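You operate a simulated robot arm through the tools that you are given. There is no shell and no other tool. Be economical: measure what you need, move in short steps, check, and stop when the job is done.

The job below is to be done with a simulated robot arm. You get a single attempt, and the scene is never put back.

JOB
Lift the blue strainer cup out and change the wash tray's water.
Fine: cup on the slatted board; drain till empty and shut it; spout over, clean water to cover the floor, tap shut.

The check looks at the end state, three seconds after you hand in, the way a careful person would. Anything else that was tipped, shoved, dropped, spilled or broken makes it a failure. Lids that push on must go on centred and level and be pressed home; caps that screw on are set level and turned clockwise until they are tight.

ROBOT AND FRAMES
A 7-joint arm with a two-finger parallel gripper, fixed in place. Base frame: the origin is at the foot of the arm, x ahead of it, y to its left, z up; the work surface is at about z = 4. Units: mm, degrees, N and s.
With the tool pointing down near the work surface it reaches from about 220 to 580 mm from the base axis. Its first joint turns from -66.0 to 66.0 degrees. Payload 2.5 kg.
The TCP is the grasp point between the finger pads, 23 mm short of the fingertips. In the tool frame z runs along the fingers and y along their closing line. Largest opening 94 mm; finger width 38, thickness 10; the body of the gripper, 54 by 96 mm, starts 39 mm behind the TCP.
Orientation is that of the tool frame in the base frame, as [roll, pitch, yaw] about the fixed x, y, z axes, in that order (R = Rz(yaw) Ry(pitch) Rx(roll)). With the fingers straight down and closing along the base's y, the tool's x points along the base's -x, its y along +y and its z along -z.

CONTROLS
- The arm moves only by the tool step_arm. Its argument "motion" is a list of rows, each a list of 7 numbers: the shift along the tool's x, y, z in mm, then the turn, a rotation vector about the tool's x, y, z in degrees, then the closure, from 0 (fully open) to 1 (shut). In form: [[tx, ty, tz, wx, wy, wz, claw], ...]. A call has 1 to 8 rows; each row shifts and turns the commanded pose from where the row before left it, along the tool's axes as they then stand. Each row takes 0.2 s and may step no farther than 50 mm and 8.6 degrees from the row before; otherwise, or with a gripper value out of range, the whole call is refused. A pose out of reach is approached as far as the arm can. The call stops where the force on the tool passes 40 N (or 10 N more than at its start, if that is more) or the arm is blocked; 0.2 s more then pass. The fingers move at their own pace (about 108 mm/s each) and stop on an object; they squeeze with about 35 N. The grip force told is the motor's: it shows also when the fingers shut on nothing. Time passes only in rows, and 0.2 s behind the last, so rows that do not move let the fingers close. The reply holds the time, the measured pose of the TCP, the force on the tool along the base axes, the opening and the grip force, in the units named above and with some noise, and new pictures: "pictures" is both (left out), scene, wrist or none.
- Cameras (640 x 400 px; columns grow to the right, rows downward): "scene" is fixed at [110.6, -390.9, 541.1]; the picture's right is [0.89, -0.45, 0.00], its down [-0.26, -0.52, -0.81] and it looks along [0.37, 0.73, -0.58] (base axes); focal length 338 px, centre (320, 200). "wrist" rides on the gripper at [-39, 0, -44] in the tool frame; the picture's right is [0.00, -1.00, 0.00], its down [0.97, 0.00, -0.24] and it looks along [0.24, 0.00, 0.97] (tool axes); focal length 218 px, centre (320, 200). There is no depth. A picture from a camera that has moved, and an enlarged one, comes with that camera's place and axes in the base frame and with its lens. The place of the scene camera against the robot may be out by one fixed shift of up to 18 mm in any direction.
- close_up(camera, box): a new picture of the part [left, top, right, bottom] of that camera's present view, enlarged. It takes no simulated time.
- finish_job(): hands the job in; it is judged then, once.

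Work in short steps. Places have to be worked out from the pictures, the camera data and where the tool is seen: move nearer, look again, correct. Check each grasp and each placing, and mend what went wrong. You have 120 turns and 170 pictures in all, those below and enlarged ones among them. Open the gripper and draw the arm clear of the work before you hand the job in, unless the task says otherwise; then end with one line.

The tools are called after "Request:" as a command line: name --pt "numbers of a row" for each row, then --argument value for the rest, lists and objects as JSON in quotes. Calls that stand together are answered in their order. step_arm: Moves the arm, as the interface text tells. Its arguments: {"type":"object","properties":{"motion":{"type":"array","items":{"type":"array","items":{"type":"number"}}},"pictures":{"type":"string","enum":["both","scene","wrist","none"]}},"required":["motion"]} The other tools are called the same way: close_up (camera, box) takes an enlarged picture of a part of a camera's view; finish_job () hands the job in.

At the start:

```text
time_s: 0.0
eef_pos: [347.9, 21.6, 301.6]
tcp_rot: [-179.9, 0.0, -180.0]
wrist_force: [-0.4, -0.4, 0.1]
gripper_width: 94.1
grasp_force: 0.1
```

scene: 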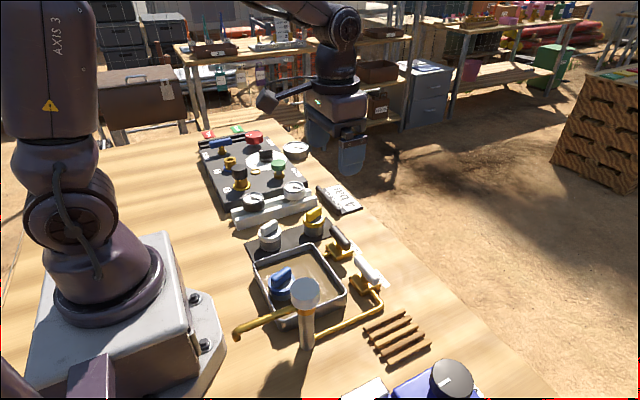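
wrist: 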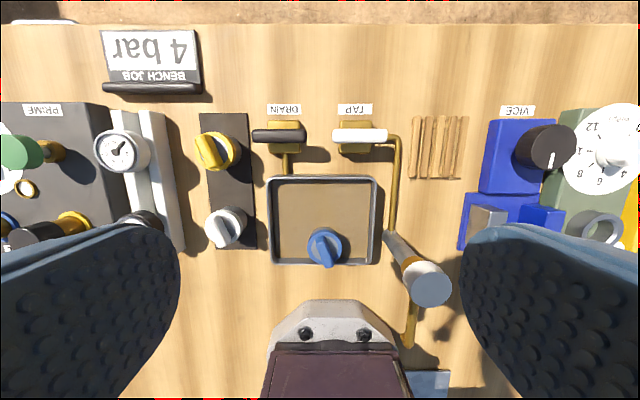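

I'll begin by looking closer at the tray, the valves, the spout and the board.

Request:
close_up --camera "scene" --box '[220, 190, 460, 370]'

Request:
close_up --camera "wrist" --box '[190, 90, 480, 310]'

```text
2.22 times, centred on (340, 280) of scene
camera zoom: at [110.6, -390.9, 541.1], right [0.89, -0.45, 0.0], down [-0.26, -0.52, -0.81], along [0.37, 0.73, -0.58], focal length 752 px, centre (276, 22)
```

zoom: 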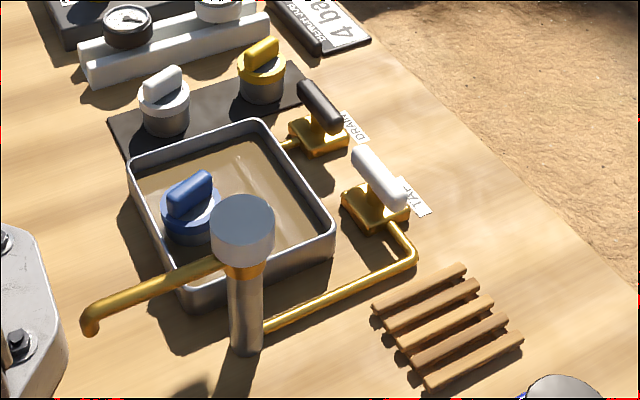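

```text
1.82 times, centred on (335, 200) of wrist
camera zoom: at [388.1, 22.6, 346.7], right [0.0, -1.0, 0.0], down [-0.97, 0.0, 0.24], along [-0.24, 0.0, -0.97], focal length 397 px, centre (293, 200)
```

zoom: 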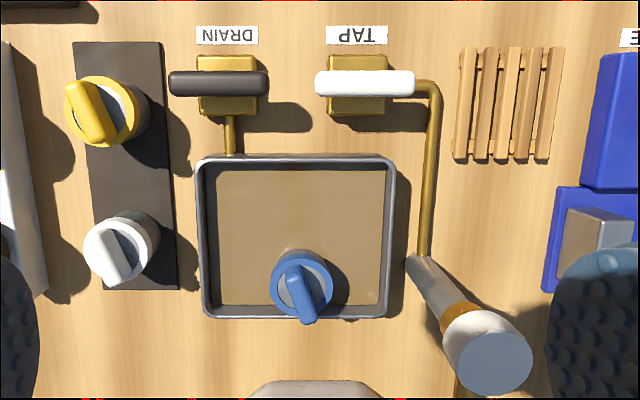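

The cup sits near the tray's near edge at about (243,17). The tap post is near (242,-93) with its spout pointing at -x. I'll move closer above the cup for a better look.

Request:
step_arm --pt "26 0 20 0 0 0 0" --pt "26 0 20 0 0 0 0" --pt "26 0 20 0 0 0 0" --pt "0 0 0 0 0 0 0"

```text
time_s: 1.0
eef_pos: [269.9, 23.1, 240.5]
tcp_rot: [180.0, 0.0, 179.9]
wrist_force: [0.8, -0.2, 0.4]
gripper_width: 94.2
grasp_force: 0.0
camera wrist: at [310.1, 23.1, 285.7], right [0.0, -1.0, 0.0], down [-0.97, 0.0, 0.24], along [-0.24, 0.0, -0.97], focal length 218 px, centre (320, 200)
```

scene: 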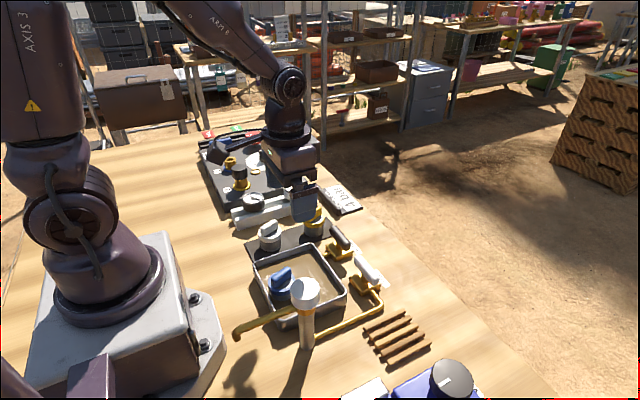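
wrist: 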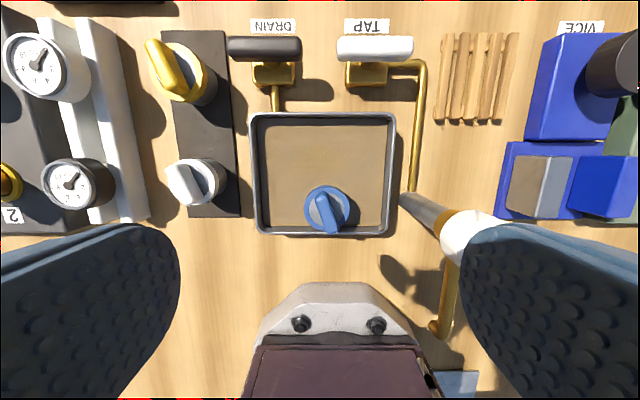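

Request:
close_up --camera "wrist" --box '[240, 100, 480, 250]'

Request:
close_up --camera "scene" --box '[225, 230, 385, 360]'

```text
2.67 times, centred on (360, 175) of wrist
camera zoom: at [310.1, 23.1, 285.7], right [0.0, -1.0, 0.0], down [-0.97, 0.0, 0.24], along [-0.24, 0.0, -0.97], focal length 582 px, centre (213, 267)
```

zoom: 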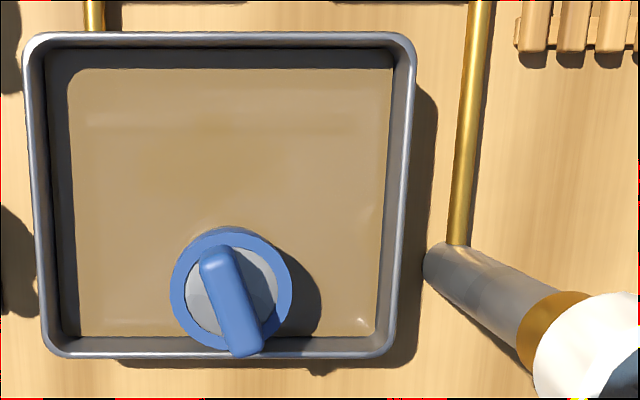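

```text
3.08 times, centred on (305, 295) of scene
camera zoom: at [110.6, -390.9, 541.1], right [0.89, -0.45, 0.0], down [-0.26, -0.52, -0.81], along [0.37, 0.73, -0.58], focal length 1041 px, centre (366, -92)
```

zoom: 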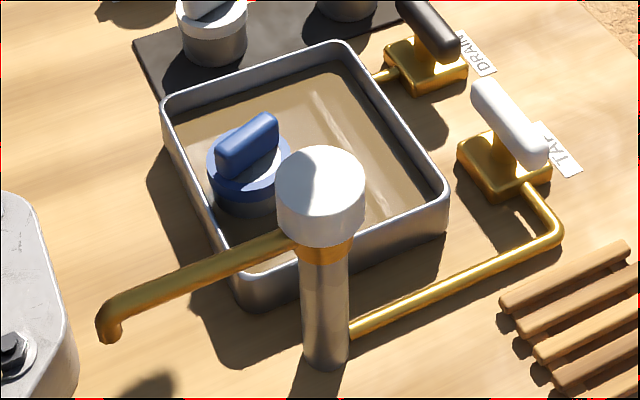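

Two wrist views put the handle bar's top at about (239,16,58), angled about 18° off x. I'll align over it, partly closed, at a safe height.

Request:
step_arm --pt "15 -3.5 40 0 0 0 0.3" --pt "16 -3.5 40 0 0 0 0.3" --pt "0 0 40 0 0 -6 0.3" --pt "0 0 20 0 0 -6 0.3" --pt "0 0 0 0 0 -6 0.3" --pt "0 0 0 0 0 0 0.3"

```text
time_s: 2.4
eef_pos: [239.5, 13.8, 101.2]
tcp_rot: [180.0, 0.0, -162.0]
wrist_force: [0.7, 0.1, -0.6]
gripper_width: 65.9
grasp_force: 0.0
camera wrist: at [277.3, 27.5, 146.6], right [0.31, -0.95, 0.0], down [-0.92, -0.3, 0.24], along [-0.23, -0.07, -0.97], focal length 218 px, centre (320, 200)
```

scene: 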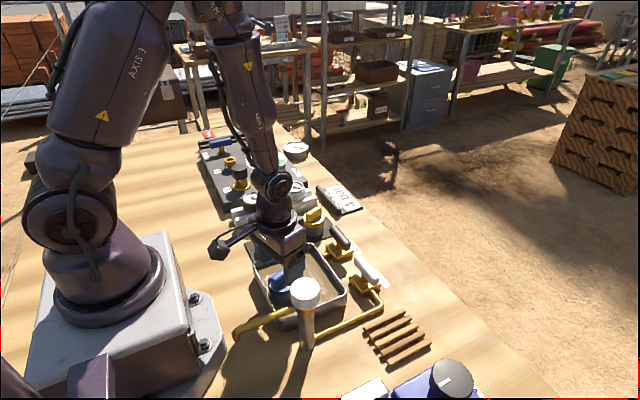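
wrist: 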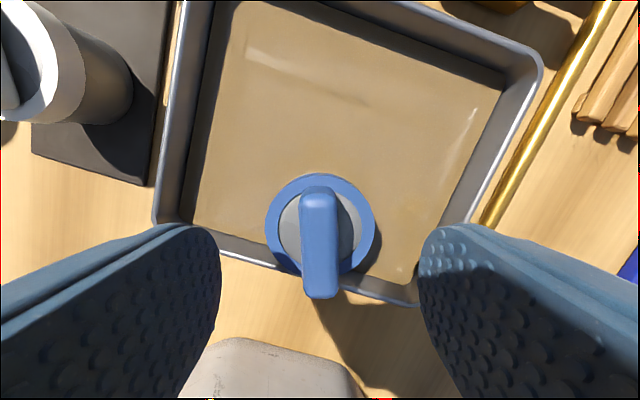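

The bar is centred and aligned between the fingers (top about z 59, lid about z 41). I'll descend to put the fingertips just above the lid and close.

Request:
step_arm --pt "0 0 15 0 0 0 0.3" --pt "0 0 12 0 0 0 0.3" --pt "0 0 8 0 0 0 0.3" --pt "0 0 0 0 0 0 1" --pt "0 0 0 0 0 0 1" --pt "0 0 0 0 0 0 1"

```text
time_s: 3.8
eef_pos: [240.3, 14.6, 65.0]
tcp_rot: [-180.0, 0.1, -162.1]
wrist_force: [0.0, -0.6, -1.1]
gripper_width: 47.0
grasp_force: 35.6
camera wrist: at [277.6, 27.6, 111.4], right [0.31, -0.95, 0.0], down [-0.92, -0.3, 0.24], along [-0.23, -0.07, -0.97], focal length 218 px, centre (320, 200)
```

scene: 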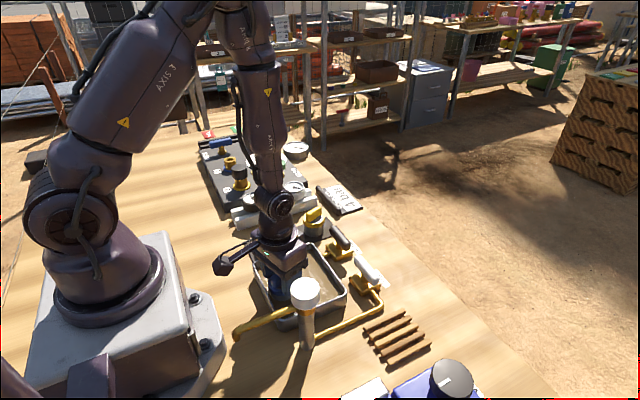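
wrist: 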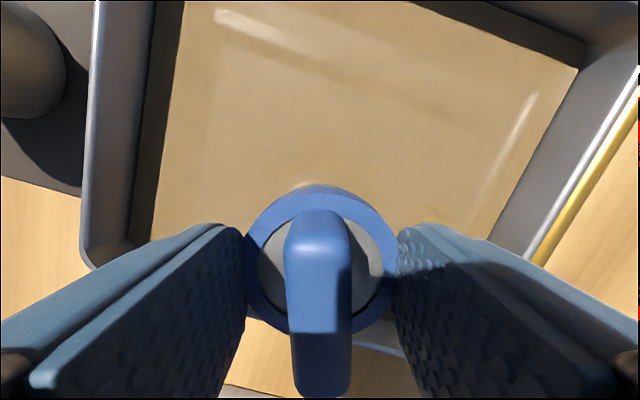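

The fingers closed at 47 mm, so they are on the cup's rim, not the bar. I'll open, rise 8 mm and grip the bar itself.

Request:
step_arm --pt "0 0 0 0 0 0 0.3" --pt "0 0 0 0 0 0 0.3" --pt "0 0 -8 0 0 0 0.3" --pt "0 0 0 0 0 0 1" --pt "0 0 0 0 0 0 1" --pt "0 0 0 0 0 0 1"

```text
time_s: 5.2
eef_pos: [239.5, 14.6, 74.5]
tcp_rot: [180.0, -0.1, -162.1]
wrist_force: [-0.8, 0.1, 3.9]
gripper_width: 14.5
grasp_force: 35.2
camera wrist: at [277.5, 27.8, 119.9], right [0.31, -0.95, 0.0], down [-0.92, -0.3, 0.24], along [-0.23, -0.07, -0.97], focal length 218 px, centre (320, 200)
```

scene: 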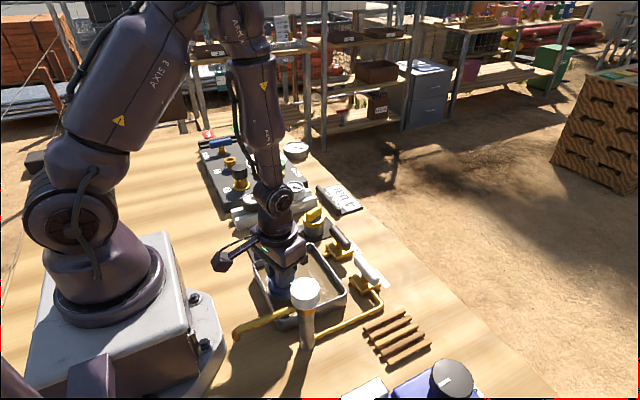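
wrist: 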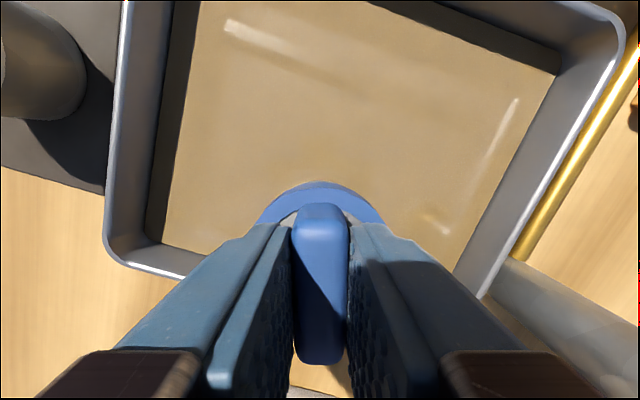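

The bar is gripped (14.5 mm). I'll lift straight up slowly and let it drip over the tray.

Request:
step_arm --pt "0 0 -10 0 0 0 1" --pt "0 0 -15 0 0 0 1" --pt "0 0 -20 0 0 0 1" --pt "0 0 -20 0 0 0 1" --pt "0 0 -20 0 0 0 1" --pt "0 0 -20 0 0 0 1" --pt "0 0 0 0 0 0 1" --pt "0 0 0 0 0 0 1"

```text
time_s: 7.0
eef_pos: [238.8, 15.4, 178.8]
tcp_rot: [180.0, 0.0, -162.1]
wrist_force: [0.1, 0.6, -0.9]
gripper_width: 14.5
grasp_force: 34.8
camera wrist: at [277.0, 27.7, 224.5], right [0.31, -0.95, 0.0], down [-0.92, -0.3, 0.24], along [-0.23, -0.07, -0.97], focal length 218 px, centre (320, 200)
```

scene: 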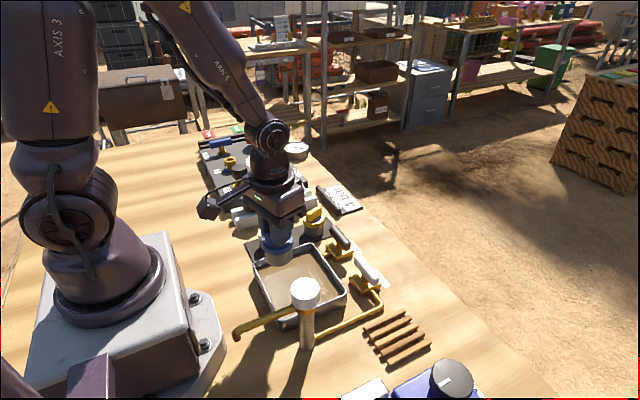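
wrist: 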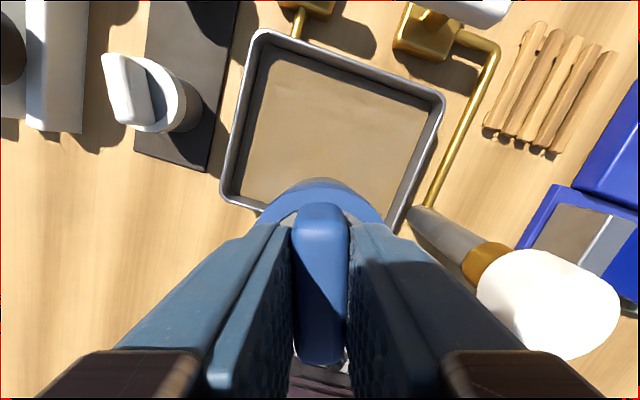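

The cup is firmly held above the tray. I'll wait a bit for drips and check it enlarged.

Request:
step_arm --pt "0 0 0 0 0 0 1" --pt "0 0 0 0 0 0 1" --pt "0 0 0 0 0 0 1" --pt "0 0 0 0 0 0 1" --pt "0 0 0 0 0 0 1" --pt "0 0 0 0 0 0 1" --pictures "none"

Request:
close_up --camera "scene" --box '[220, 180, 460, 370]'

```text
time_s: 8.4
eef_pos: [239.6, 14.2, 180.1]
tcp_rot: [179.9, -0.1, -162.0]
wrist_force: [-0.1, 0.3, -1.0]
gripper_width: 14.4
grasp_force: 35.1
```

```text
2.11 times, centred on (340, 275) of scene
camera zoom: at [110.6, -390.9, 541.1], right [0.89, -0.45, 0.0], down [-0.26, -0.52, -0.81], along [0.37, 0.73, -0.58], focal length 712 px, centre (278, 42)
```

zoom: 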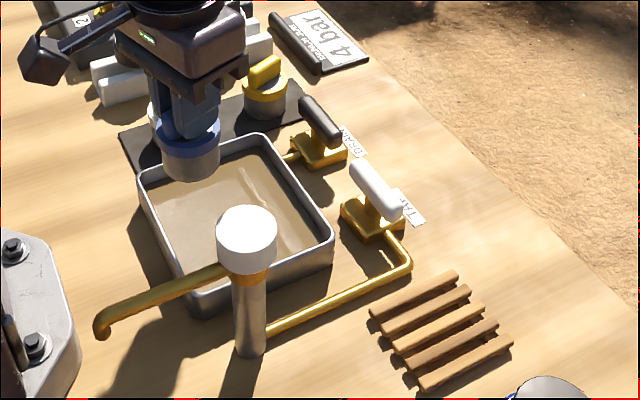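

No drips. I'll turn back to square and carry the cup: first forward to x≈386, then right to y≈-153, all at height.

Request:
step_arm --pt "0 0 0 0 0 6 1" --pt "0 0 0 0 0 6 1" --pt "0 0 0 0 0 6 1" --pt "-36 0 0 0 0 0 1" --pt "-36 0 0 0 0 0 1" --pt "-36 0 0 0 0 0 1" --pt "-38 0 0 0 0 0 1" --pt "0 0 0 0 0 0 1" --pictures "none"

Request:
step_arm --pt "0 -35 0 0 0 0 1" --pt "0 -35 0 0 0 0 1" --pt "0 -35 0 0 0 0 1" --pt "0 -35 0 0 0 0 1" --pt "0 -27 0 0 0 0 1" --pt "0 0 0 0 0 0 1"

```text
time_s: 10.2
eef_pos: [385.6, 15.2, 179.4]
tcp_rot: [-179.9, -0.1, -180.0]
wrist_force: [-0.4, -0.5, -1.0]
gripper_width: 14.3
grasp_force: 34.5
```

```text
time_s: 11.6
eef_pos: [384.9, -152.7, 179.5]
tcp_rot: [180.0, -0.1, -180.0]
wrist_force: [-0.2, 0.2, -1.5]
gripper_width: 14.3
grasp_force: 34.9
camera wrist: at [424.5, -151.9, 224.5], right [0.0, -1.0, 0.0], down [-0.97, 0.0, 0.24], along [-0.24, 0.0, -0.97], focal length 218 px, centre (320, 200)
```

scene: 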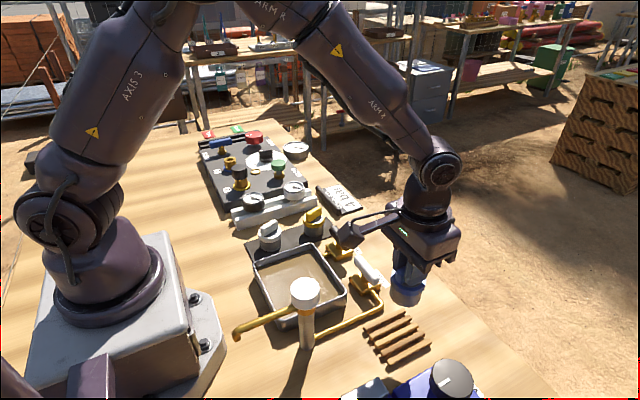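
wrist: 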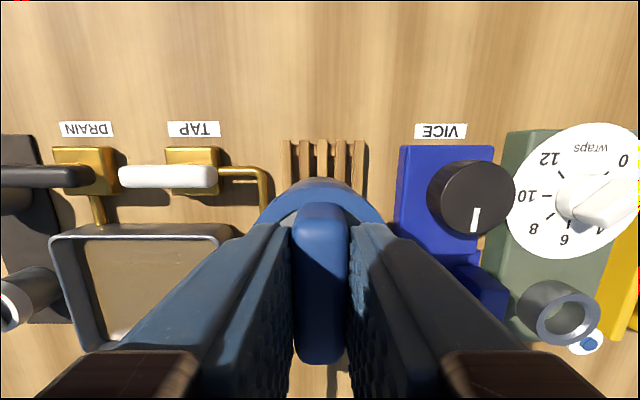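

The cup hangs over the board, which is centred near (386,-155). I'll shift 3 mm and descend to just above it.

Request:
step_arm --pt "0 -3 20 0 0 0 1" --pt "0 0 25 0 0 0 1" --pt "0 0 20 0 0 0 1" --pt "0 0 10 0 0 0 1" --pt "0 0 0 0 0 0 1" --pictures "none"

Request:
close_up --camera "scene" --box '[330, 230, 490, 370]'

```text
time_s: 12.8
eef_pos: [384.7, -155.6, 104.2]
tcp_rot: [-180.0, 0.0, -179.9]
wrist_force: [0.4, -0.5, -1.4]
gripper_width: 14.6
grasp_force: 35.0
```

```text
2.86 times, centred on (410, 300) of scene
camera zoom: at [110.6, -390.9, 541.1], right [0.89, -0.45, 0.0], down [-0.26, -0.52, -0.81], along [0.37, 0.73, -0.58], focal length 966 px, centre (63, -86)
```

zoom: 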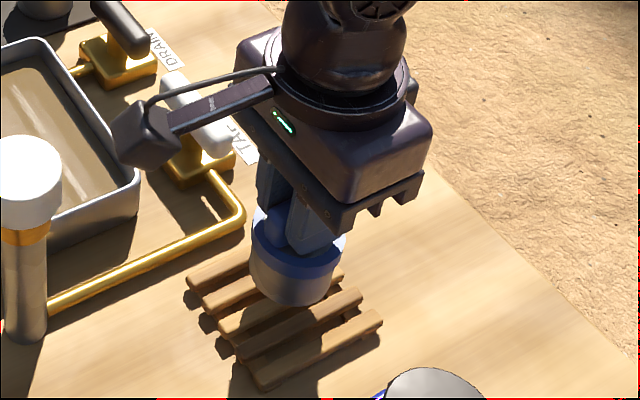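

The cup bottom is a little above the slats. I'll go down in small steps and watch the force.

Request:
step_arm --pt "0 0 6 0 0 0 1" --pt "0 0 4 0 0 0 1" --pt "0 0 3 0 0 0 1" --pictures "none"

Request:
close_up --camera "scene" --box '[330, 230, 490, 370]'

```text
time_s: 13.6
eef_pos: [384.5, -155.4, 91.1]
tcp_rot: [-180.0, 0.0, 179.9]
wrist_force: [0.2, -0.4, -0.6]
gripper_width: 14.4
grasp_force: 34.9
```

```text
2.86 times, centred on (410, 300) of scene
camera zoom: at [110.6, -390.9, 541.1], right [0.89, -0.45, 0.0], down [-0.26, -0.52, -0.81], along [0.37, 0.73, -0.58], focal length 966 px, centre (63, -86)
```

zoom: 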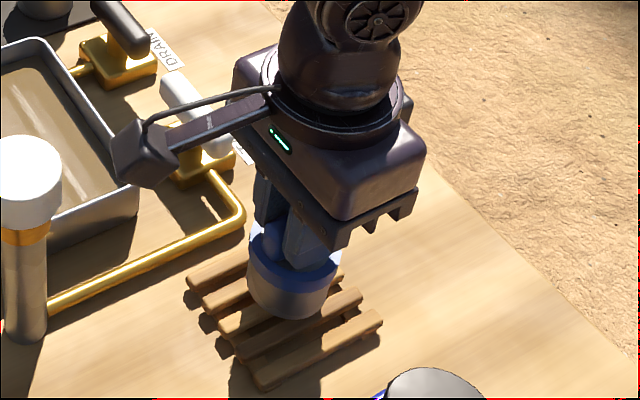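

Request:
step_arm --pt "0 0 3 0 0 0 1" --pt "0 0 2 0 0 0 1" --pt "0 0 2 0 0 0 1" --pictures "none"

```text
time_s: 14.4
eef_pos: [385.4, -155.2, 84.2]
tcp_rot: [180.0, -0.1, 179.8]
wrist_force: [-0.2, 0.0, 0.4]
gripper_width: 14.3
grasp_force: 35.5
```

The force is just changing sign, so contact must be near. I'll go on by 1 mm steps.

Request:
step_arm --pt "0 0 1 0 0 0 1" --pt "0 0 1 0 0 0 1" --pictures "none"

Request:
close_up --camera "scene" --box '[350, 270, 450, 370]'

```text
time_s: 15.0
eef_pos: [386.2, -155.4, 82.8]
tcp_rot: [-180.0, 0.0, 179.9]
wrist_force: [0.2, 0.0, -1.3]
gripper_width: 14.7
grasp_force: 35.1
```

```text
4.00 times, centred on (400, 320) of scene
camera zoom: at [110.6, -390.9, 541.1], right [0.89, -0.45, 0.0], down [-0.26, -0.52, -0.81], along [0.37, 0.73, -0.58], focal length 1353 px, centre (0, -280)
```

zoom: 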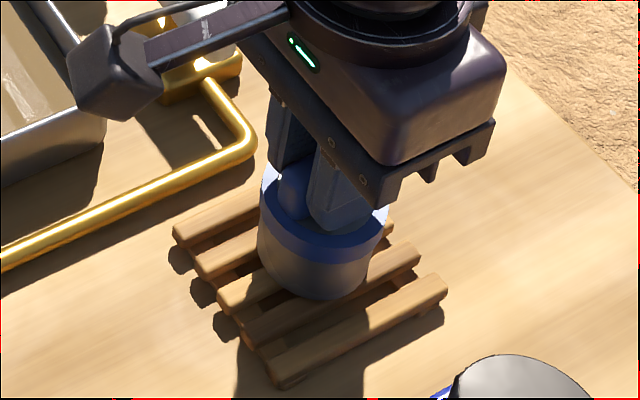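

Request:
step_arm --pt "0 0 1 0 0 0 1" --pt "0 0 1 0 0 0 1" --pictures "none"

Request:
step_arm --pt "0 0 1 0 0 0 1" --pt "0 0 1 0 0 0 1" --pictures "none"

Request:
step_arm --pt "0 0 1 0 0 0 1" --pt "0 0 0 0 0 0 1" --pictures "none"

```text
time_s: 15.6
eef_pos: [386.0, -156.4, 80.4]
tcp_rot: [180.0, 0.0, 179.9]
wrist_force: [0.0, 0.4, -0.1]
gripper_width: 14.7
grasp_force: 34.8
```

```text
time_s: 16.2
eef_pos: [385.3, -155.5, 78.3]
tcp_rot: [180.0, 0.0, 179.9]
wrist_force: [-1.7, 1.1, 6.9]
gripper_width: 14.4
grasp_force: 35.3
```

```text
time_s: 16.8
eef_pos: [385.6, -154.8, 77.8]
tcp_rot: [-179.9, 0.1, 179.9]
wrist_force: [-6.5, 3.3, 23.1]
gripper_width: 14.6
grasp_force: 35.1
```

Contact: 23 N up at z≈78. I'll ease up 1.5 mm, open, and retreat.

Request:
step_arm --pt "0 0 -1.5 0 0 0 1" --pt "0 0 0 0 0 0 0.7" --pt "0 0 0 0 0 0 0.7" --pt "0 0 -20 0 0 0 0.7" --pt "0 0 -30 0 0 0 0.7" --pt "0 0 -40 0 0 0 0.7" --pt "0 0 -40 0 0 0 0.7" --pt "0 0 0 0 0 0 0.7"

Request:
close_up --camera "scene" --box '[330, 230, 490, 370]'

```text
time_s: 18.6
eef_pos: [386.6, -154.1, 209.8]
tcp_rot: [180.0, 0.0, 179.9]
wrist_force: [-0.4, -0.1, -0.3]
gripper_width: 28.2
grasp_force: 0.0
camera wrist: at [425.2, -153.4, 254.9], right [0.0, -1.0, 0.0], down [-0.97, 0.0, 0.24], along [-0.24, 0.0, -0.97], focal length 218 px, centre (320, 200)
```

scene: 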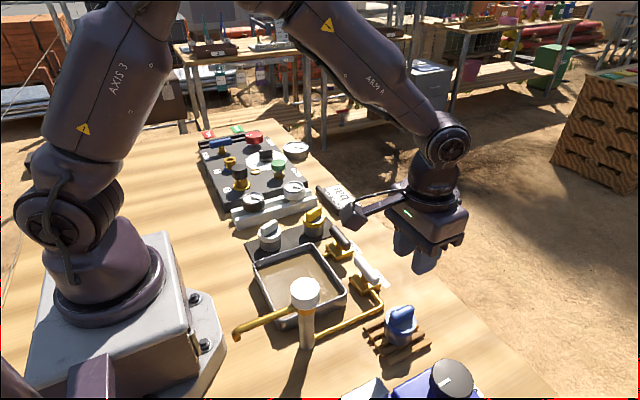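
wrist: 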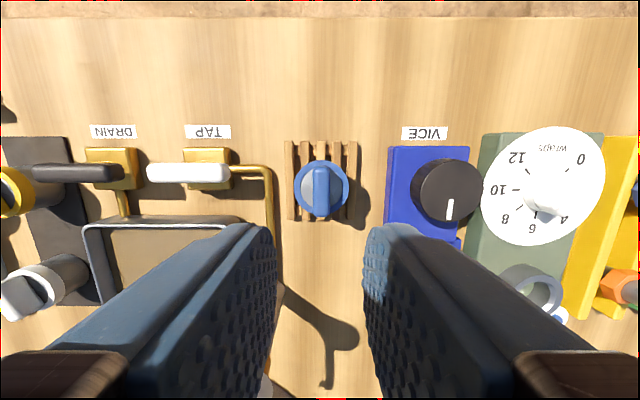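

```text
2.86 times, centred on (410, 300) of scene
camera zoom: at [110.6, -390.9, 541.1], right [0.89, -0.45, 0.0], down [-0.26, -0.52, -0.81], along [0.37, 0.73, -0.58], focal length 966 px, centre (63, -86)
```

zoom: 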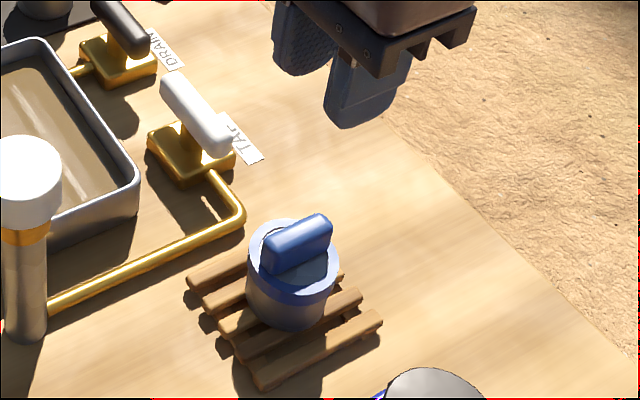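

The cup stands upright on the board. Next is the drain lever (black T-bar, about (401,76), z≈46, along y). I'll go over it at height and start turning the wrist so the fingers close along x.

Request:
step_arm --pt "-5 46 0 0 0 0 0.6" --pt "-5 46 0 0 0 0 0.6" --pt "-5 46 0 0 0 0 0.6" --pt "0 46 0 0 0 0 0.6" --pt "0 46 0 0 0 0 0.6" --pt "0 0 0 0 0 -7.5 0.6" --pt "0 0 0 0 0 -7.5 0.6" --pt "0 0 0 0 0 -7.5 0.6" --pictures "none"

Request:
step_arm --pt "0 0 0 0 0 -7.5 0.6" --pt "0 0 0 0 0 -7.5 0.6" --pt "0 0 0 0 0 -7.5 0.6" --pt "0 0 0 0 0 -7.5 0.6" --pt "0 0 0 0 0 -7.5 0.6" --pt "0 0 0 0 0 -7.5 0.6" --pt "0 0 0 0 0 -7.5 0.6" --pt "0 0 0 0 0 -7.5 0.6" --pictures "none"

Request:
step_arm --pt "0 0 35 0 0 -2 0.55" --pt "0 0 35 0 0 0 0.55" --pt "0 0 0 0 0 0 0.55"

```text
time_s: 20.4
eef_pos: [401.2, 75.6, 209.5]
tcp_rot: [-180.0, 0.0, -157.5]
wrist_force: [0.8, 1.0, -0.5]
gripper_width: 37.5
grasp_force: 0.0
```

```text
time_s: 22.2
eef_pos: [400.8, 75.5, 209.4]
tcp_rot: [180.0, 0.1, -97.4]
wrist_force: [-0.5, 0.2, -0.5]
gripper_width: 37.5
grasp_force: 0.0
```

```text
time_s: 23.0
eef_pos: [401.0, 77.7, 138.0]
tcp_rot: [180.0, 0.0, -95.6]
wrist_force: [-0.4, -0.2, 0.0]
gripper_width: 42.3
grasp_force: 0.1
camera wrist: at [405.3, 116.4, 183.8], right [1.0, -0.1, 0.0], down [-0.09, -0.97, 0.24], along [-0.02, -0.24, -0.97], focal length 218 px, centre (320, 200)
```

scene: 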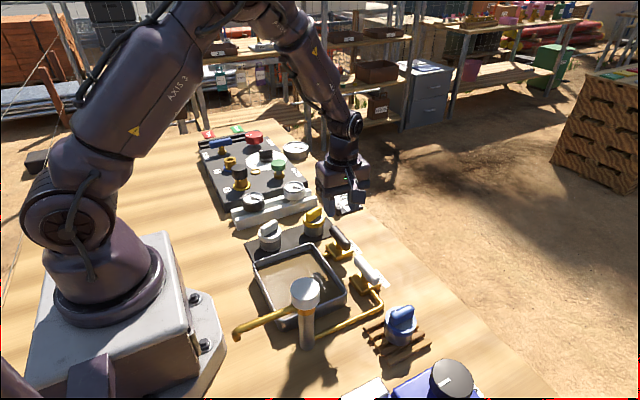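
wrist: 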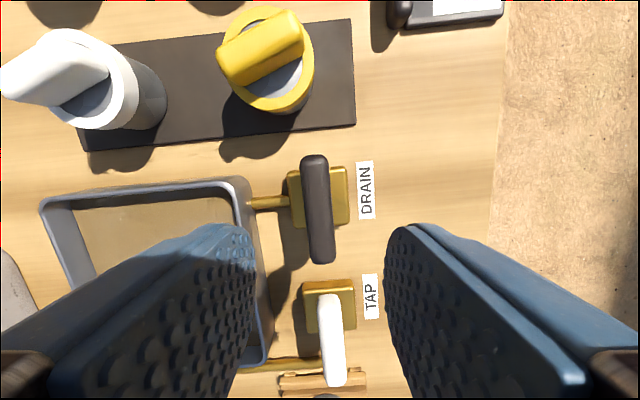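

The lever is centred under the tool. I'll square the yaw to -90 and descend around the bar.

Request:
step_arm --pt "0 0 25 0 0 -5.6 0.55" --pt "0 0 25 0 0 0 0.55" --pt "0 0 14 0 0 0 0.55" --pt "0 0 6 0 0 0 0.55" --pt "0 0 0 0 0 0 0.55"

Request:
close_up --camera "scene" --box '[280, 180, 420, 310]'

```text
time_s: 24.2
eef_pos: [400.0, 74.6, 69.0]
tcp_rot: [-180.0, -0.1, -89.8]
wrist_force: [-1.3, 0.1, 0.3]
gripper_width: 42.2
grasp_force: 0.1
camera wrist: at [401.4, 115.5, 114.2], right [1.0, 0.0, 0.0], down [0.0, -0.97, 0.24], along [0.0, -0.24, -0.97], focal length 218 px, centre (320, 200)
```

scene: 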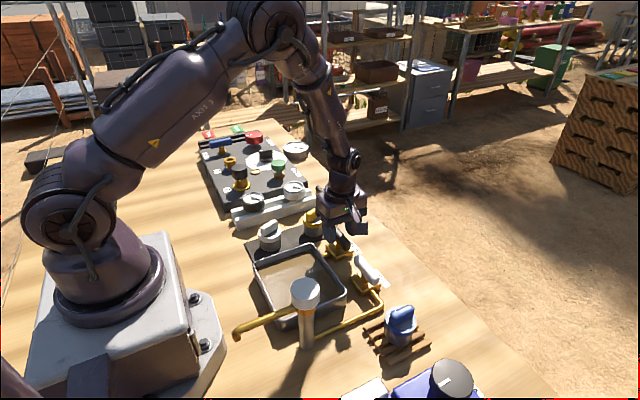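
wrist: 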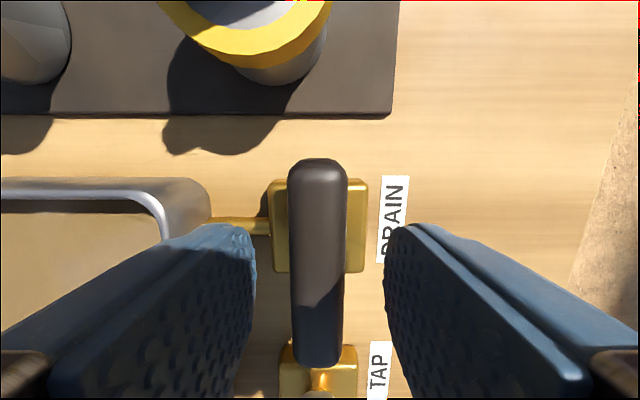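

```text
3.08 times, centred on (350, 245) of scene
camera zoom: at [110.6, -390.9, 541.1], right [0.89, -0.45, 0.0], down [-0.26, -0.52, -0.81], along [0.37, 0.73, -0.58], focal length 1041 px, centre (228, 62)
```

zoom: 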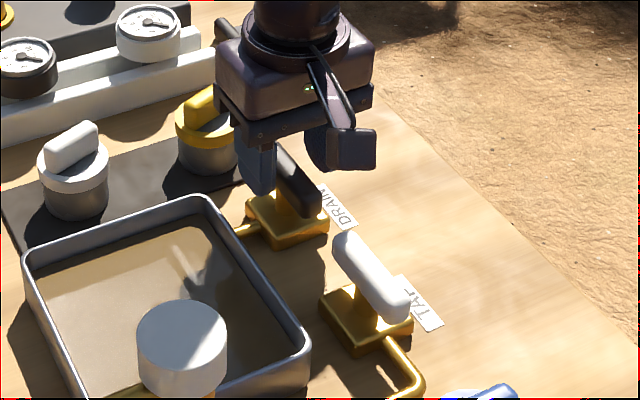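

The bar is between the fingers with its top at z≈49. I'll lower 10 mm more and grip it.

Request:
step_arm --pt "0 0 5 0 0 0 0.55" --pt "0 0 5 0 0 0 0.55" --pt "0 0 0 0 0 0 1" --pt "0 0 0 0 0 0 1" --pt "0 0 0 0 0 0 1" --pictures "none"

```text
time_s: 25.4
eef_pos: [400.2, 75.9, 59.4]
tcp_rot: [179.9, -0.1, -89.9]
wrist_force: [-12.2, -0.9, 9.0]
gripper_width: 17.7
grasp_force: 44.9
```

The bar is gripped (17.7 mm). I'll try a small clockwise turn as seen from above and watch the response.

Request:
step_arm --pt "0 0 0 0 0 5 1" --pt "0 0 0 0 0 5 1" --pt "0 0 0 0 0 5 1" --pt "0 0 0 0 0 0 1" --pictures "wrist"

```text
time_s: 26.4
eef_pos: [399.5, 74.8, 58.2]
tcp_rot: [179.9, 0.0, -104.6]
wrist_force: [-11.7, -2.6, -3.2]
gripper_width: 28.4
grasp_force: 44.9
camera wrist: at [410.6, 113.6, 103.6], right [0.97, -0.25, 0.0], down [-0.25, -0.94, 0.24], along [-0.06, -0.23, -0.97], focal length 218 px, centre (320, 200)
```

wrist: 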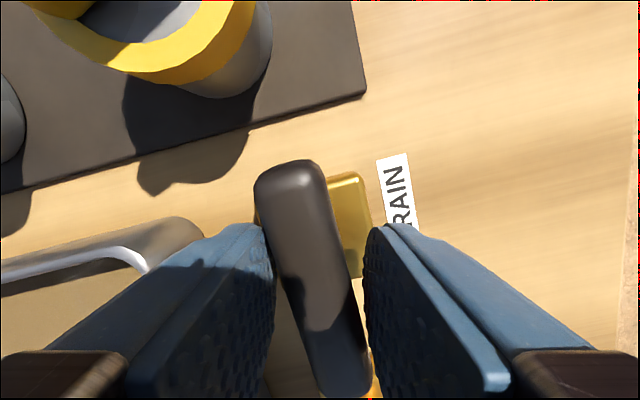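

The bar didn't follow (opening grew to 28 mm), so this way is the stop. I'll turn back and try counter-clockwise.

Request:
step_arm --pt "0 0 0 0 0 -7.5 1" --pt "0 0 0 0 0 -7.5 1" --pt "0 0 0 0 0 -5 1" --pt "0 0 0 0 0 -5 1" --pt "0 0 0 0 0 -5 1" --pt "0 0 0 0 0 0 1" --pictures "wrist"

```text
time_s: 27.8
eef_pos: [399.4, 76.1, 59.2]
tcp_rot: [179.9, 0.2, -74.8]
wrist_force: [-17.7, 13.5, 0.9]
gripper_width: 17.8
grasp_force: 44.8
camera wrist: at [390.1, 114.7, 104.0], right [0.96, 0.26, 0.0], down [0.26, -0.94, 0.24], along [0.06, -0.23, -0.97], focal length 218 px, centre (320, 200)
```

wrist: 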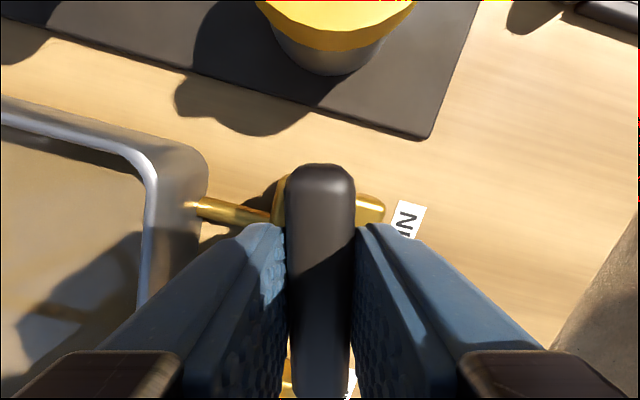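

The lever follows counter-clockwise. I'll shift 1 mm to relieve the side force and keep turning.

Request:
step_arm --pt "0 1 0 0 0 -6 1" --pt "0 0 0 0 0 -6 1" --pt "0 0 0 0 0 -6 1" --pt "0 0 0 0 0 -6 1" --pt "0 0 0 0 0 -6 1" --pt "0 0 0 0 0 0 1" --pictures "wrist"

```text
time_s: 29.2
eef_pos: [399.8, 75.8, 58.7]
tcp_rot: [179.9, 0.1, -44.7]
wrist_force: [-9.0, 21.7, -16.7]
gripper_width: 18.0
grasp_force: 45.3
camera wrist: at [371.9, 104.1, 104.1], right [0.7, 0.71, 0.0], down [0.69, -0.68, 0.24], along [0.17, -0.17, -0.97], focal length 218 px, centre (320, 200)
```

wrist: 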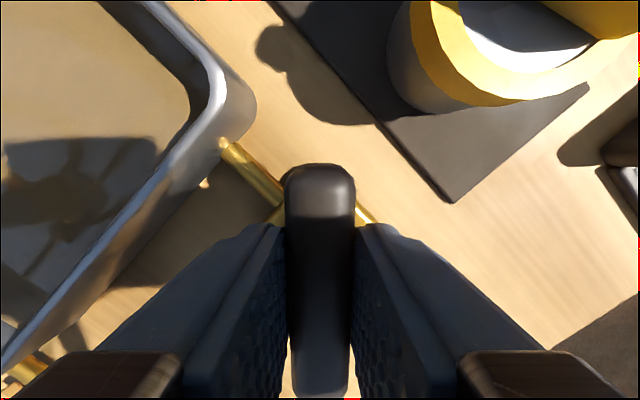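

Request:
step_arm --pt "-1.5 0 0 0 0 -6 1" --pt "0 0 0 0 0 -6 1" --pt "0 0 0 0 0 -6 1" --pt "0 0 0 0 0 -6 1" --pt "0 0 0 0 0 -6 1" --pt "0 0 0 0 0 0 1" --pictures "both"

```text
time_s: 30.6
eef_pos: [399.5, 75.4, 59.5]
tcp_rot: [179.9, 0.0, -14.9]
wrist_force: [-5.3, 11.9, -16.4]
gripper_width: 18.0
grasp_force: 44.8
camera wrist: at [361.5, 86.0, 104.1], right [0.26, 0.97, 0.0], down [0.94, -0.25, 0.24], along [0.23, -0.06, -0.97], focal length 218 px, centre (320, 200)
```

scene: 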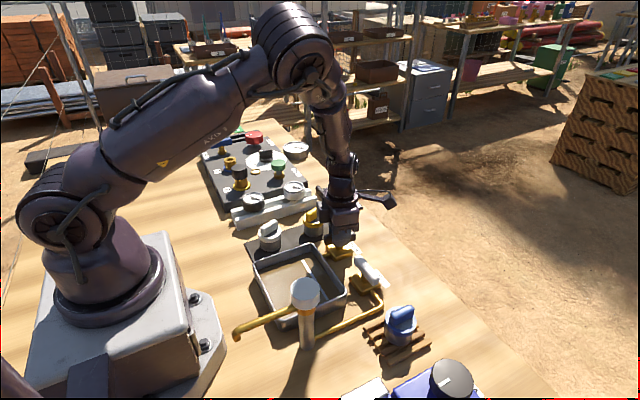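
wrist: 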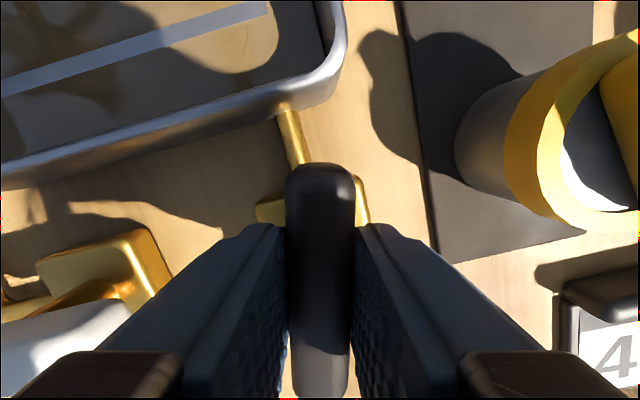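

Request:
step_arm --pt "0 0 0 0 0 -5 1" --pt "0 0 0 0 0 -5 1" --pt "0 0 0 0 0 -5 1" --pt "0 0 0 0 0 0 1" --pictures "wrist"

Request:
close_up --camera "scene" --box '[230, 220, 390, 350]'

```text
time_s: 31.6
eef_pos: [397.9, 74.6, 58.7]
tcp_rot: [179.9, 0.0, 0.1]
wrist_force: [-3.4, 6.5, -15.8]
gripper_width: 17.8
grasp_force: 44.7
camera wrist: at [360.2, 75.7, 104.2], right [0.0, 1.0, 0.0], down [0.97, 0.0, 0.24], along [0.24, 0.0, -0.97], focal length 218 px, centre (320, 200)
```

wrist: 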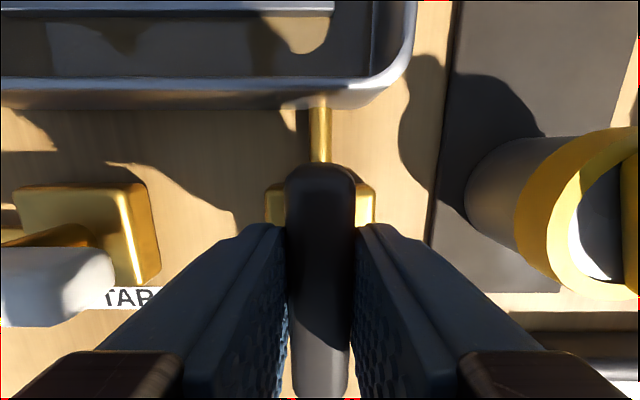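

```text
3.08 times, centred on (310, 285) of scene
camera zoom: at [110.7, -390.9, 541.1], right [0.89, -0.45, 0.0], down [-0.26, -0.52, -0.81], along [0.37, 0.73, -0.58], focal length 1041 px, centre (351, -62)
```

zoom: 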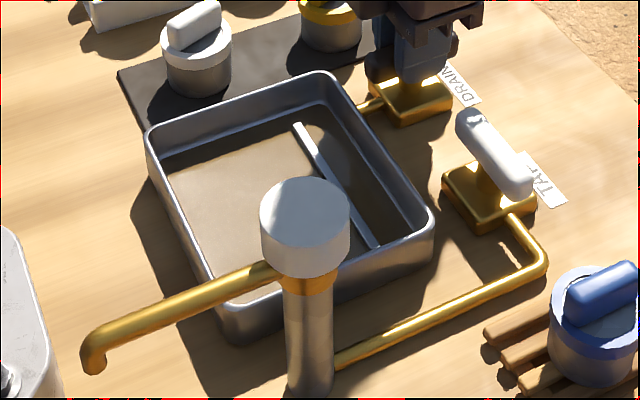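

The lever is in line with its pipe and the water is falling. I'll hold the grip and wait for it to drain.

Request:
step_arm --pt "0 0 0 0 0 0 1" --pt "0 0 0 0 0 0 1" --pt "0 0 0 0 0 0 1" --pt "0 0 0 0 0 0 1" --pt "0 0 0 0 0 0 1" --pt "0 0 0 0 0 0 1" --pt "0 0 0 0 0 0 1" --pt "0 0 0 0 0 0 1" --pictures "none"

Request:
step_arm --pt "0 0 0 0 0 0 1" --pt "0 0 0 0 0 0 1" --pt "0 0 0 0 0 0 1" --pt "0 0 0 0 0 0 1" --pt "0 0 0 0 0 0 1" --pt "0 0 0 0 0 0 1" --pt "0 0 0 0 0 0 1" --pt "0 0 0 0 0 0 1" --pictures "none"

Request:
close_up --camera "scene" --box '[230, 220, 390, 350]'

```text
time_s: 33.4
eef_pos: [398.7, 75.0, 58.7]
tcp_rot: [179.9, 0.0, -0.1]
wrist_force: [3.6, -4.5, -13.7]
gripper_width: 18.1
grasp_force: 45.2
```

```text
time_s: 35.2
eef_pos: [398.6, 73.7, 58.3]
tcp_rot: [180.0, 0.0, 0.0]
wrist_force: [6.7, -11.1, -11.1]
gripper_width: 17.6
grasp_force: 44.8
```

```text
3.08 times, centred on (310, 285) of scene
camera zoom: at [110.7, -390.9, 541.1], right [0.89, -0.45, 0.0], down [-0.26, -0.52, -0.81], along [0.37, 0.73, -0.58], focal length 1041 px, centre (351, -62)
```

zoom: 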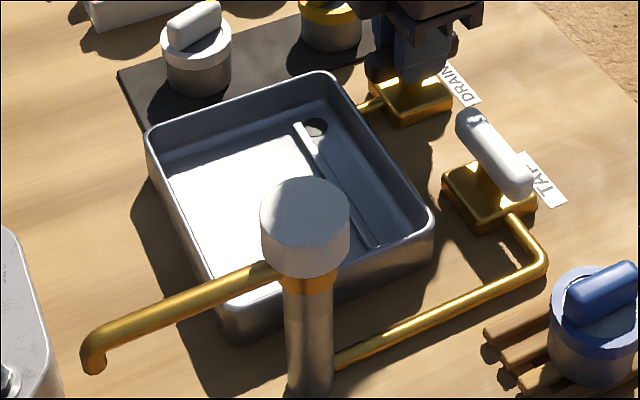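

The tray is empty, floor and drain hole bare. I'll wait a moment more, then turn the lever back clockwise to shut.

Request:
step_arm --pt "0 0 0 0 0 0 1" --pt "0 0 0 0 0 0 1" --pt "0 0 0 0 0 0 1" --pt "0 0 0 0 0 6 1" --pt "0 0 0 0 0 6 1" --pt "0 0 0 0 0 6 1" --pt "0 0 0 0 0 6 1" --pt "0 0 0 0 0 6 1" --pictures "none"

Request:
step_arm --pt "0 0 0 0 0 6 1" --pt "0 0 0 0 0 6 1" --pt "0 0 0 0 0 6 1" --pt "0 0 0 0 0 6 1" --pt "0 0 0 0 0 6 1" --pt "0 0 0 0 0 0 1" --pictures "wrist"

```text
time_s: 37.0
eef_pos: [398.3, 75.8, 58.1]
tcp_rot: [-180.0, 0.0, -30.2]
wrist_force: [8.6, -10.5, -10.7]
gripper_width: 17.9
grasp_force: 45.6
```

```text
time_s: 38.4
eef_pos: [399.9, 75.3, 59.7]
tcp_rot: [-179.9, 0.0, -60.1]
wrist_force: [19.4, 1.2, -23.8]
gripper_width: 17.7
grasp_force: 44.8
camera wrist: at [380.3, 110.6, 104.3], right [0.87, 0.5, 0.0], down [0.48, -0.84, 0.24], along [0.12, -0.21, -0.97], focal length 218 px, centre (320, 200)
```

wrist: 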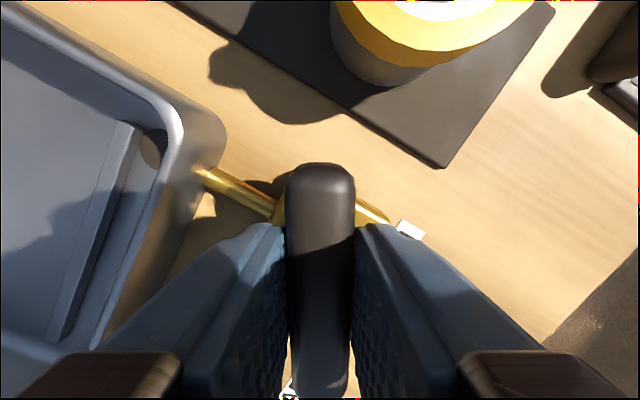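

Request:
step_arm --pt "0 -1 0 0 0 6 1" --pt "0 0 0 0 0 6 1" --pt "0 0 0 0 0 6 1" --pt "0 0 0 0 0 6 1" --pt "0 0 0 0 0 6 1" --pt "0 0 0 0 0 3 1" --pt "0 0 0 0 0 0 1" --pictures "wrist"

```text
time_s: 40.0
eef_pos: [399.3, 75.9, 59.9]
tcp_rot: [-179.8, 0.1, -92.7]
wrist_force: [22.6, 2.6, -18.8]
gripper_width: 19.7
grasp_force: 44.8
camera wrist: at [402.2, 116.3, 104.6], right [1.0, -0.05, 0.0], down [-0.05, -0.97, 0.24], along [-0.01, -0.24, -0.97], focal length 218 px, centre (320, 200)
```

wrist: 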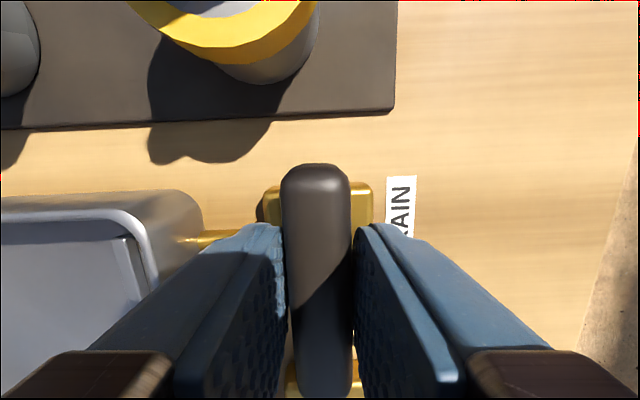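

The lever is back on its shut stop. I'll release, rise and verify.

Request:
step_arm --pt "0 0 0 0 0 -3 0.6" --pt "0 0 0 0 0 0 0.55" --pt "0 0 -20 0 0 0 0.55" --pt "0 0 -40 0 0 0 0.55" --pt "0 0 -40 0 0 0 0.55" --pt "0 0 -40 0 0 0 0.55" --pt "0 0 0 0 0 0 0.55"

Request:
close_up --camera "scene" --box '[230, 220, 390, 350]'

```text
time_s: 41.6
eef_pos: [400.0, 76.4, 198.9]
tcp_rot: [179.9, 0.0, -89.9]
wrist_force: [0.1, 0.0, -1.2]
gripper_width: 42.4
grasp_force: 0.0
camera wrist: at [400.5, 116.0, 244.5], right [1.0, 0.0, 0.0], down [0.0, -0.97, 0.24], along [0.0, -0.24, -0.97], focal length 218 px, centre (320, 200)
```

scene: 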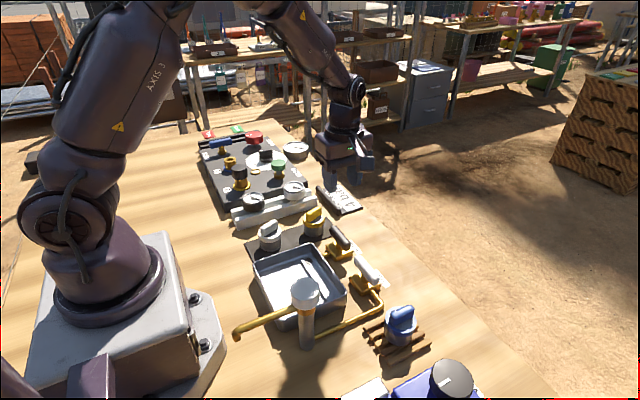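
wrist: 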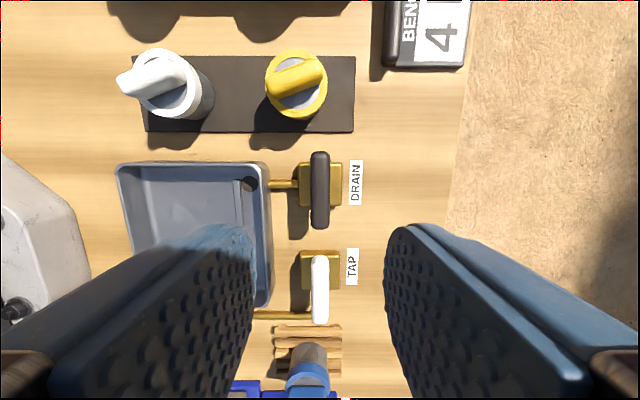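

```text
3.08 times, centred on (310, 285) of scene
camera zoom: at [110.6, -390.9, 541.1], right [0.89, -0.45, 0.0], down [-0.26, -0.52, -0.81], along [0.37, 0.73, -0.58], focal length 1041 px, centre (351, -62)
```

zoom: 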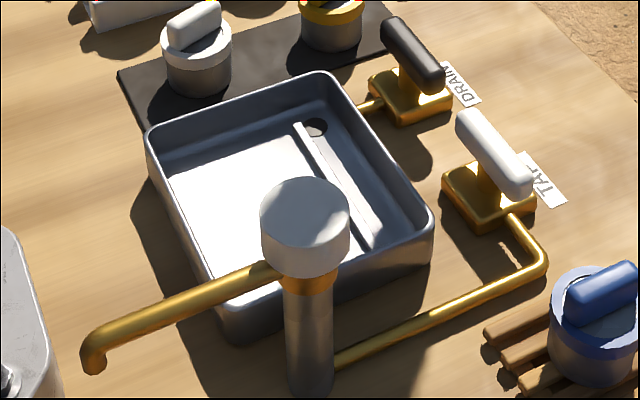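

The tray is empty and the drain is shut. Next is the spout: I'll move above the tap post head, near (242,-93), at height for a precise look.

Request:
step_arm --pt "0 0 -40 0 0 0 0" --pt "34 31.6 0 0 0 0 0" --pt "34 31.6 0 0 0 0 0" --pt "34 31.6 0 0 0 0 0" --pt "34 31.6 0 0 0 0 0" --pt "33 31.6 0 0 0 0 0" --pt "0 0 0 0 0 0 0"

```text
time_s: 43.2
eef_pos: [241.6, -93.8, 238.7]
tcp_rot: [-180.0, 0.1, -89.8]
wrist_force: [0.0, 0.4, -0.1]
gripper_width: 94.0
grasp_force: 0.0
camera wrist: at [242.7, -53.9, 283.9], right [1.0, 0.0, 0.0], down [0.0, -0.97, 0.24], along [0.0, -0.24, -0.97], focal length 218 px, centre (320, 200)
```

scene: 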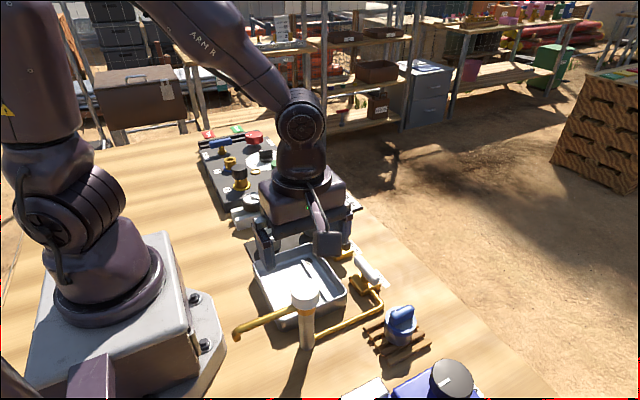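
wrist: 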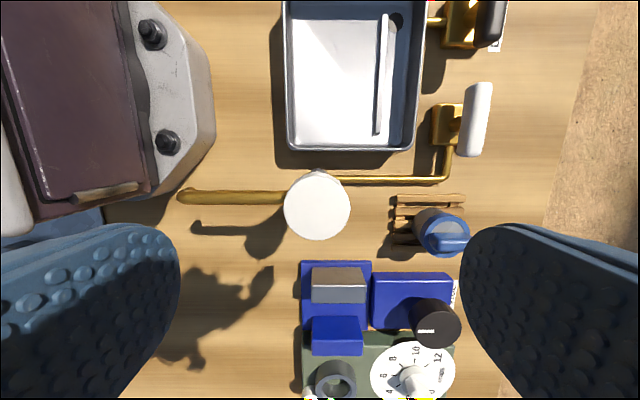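

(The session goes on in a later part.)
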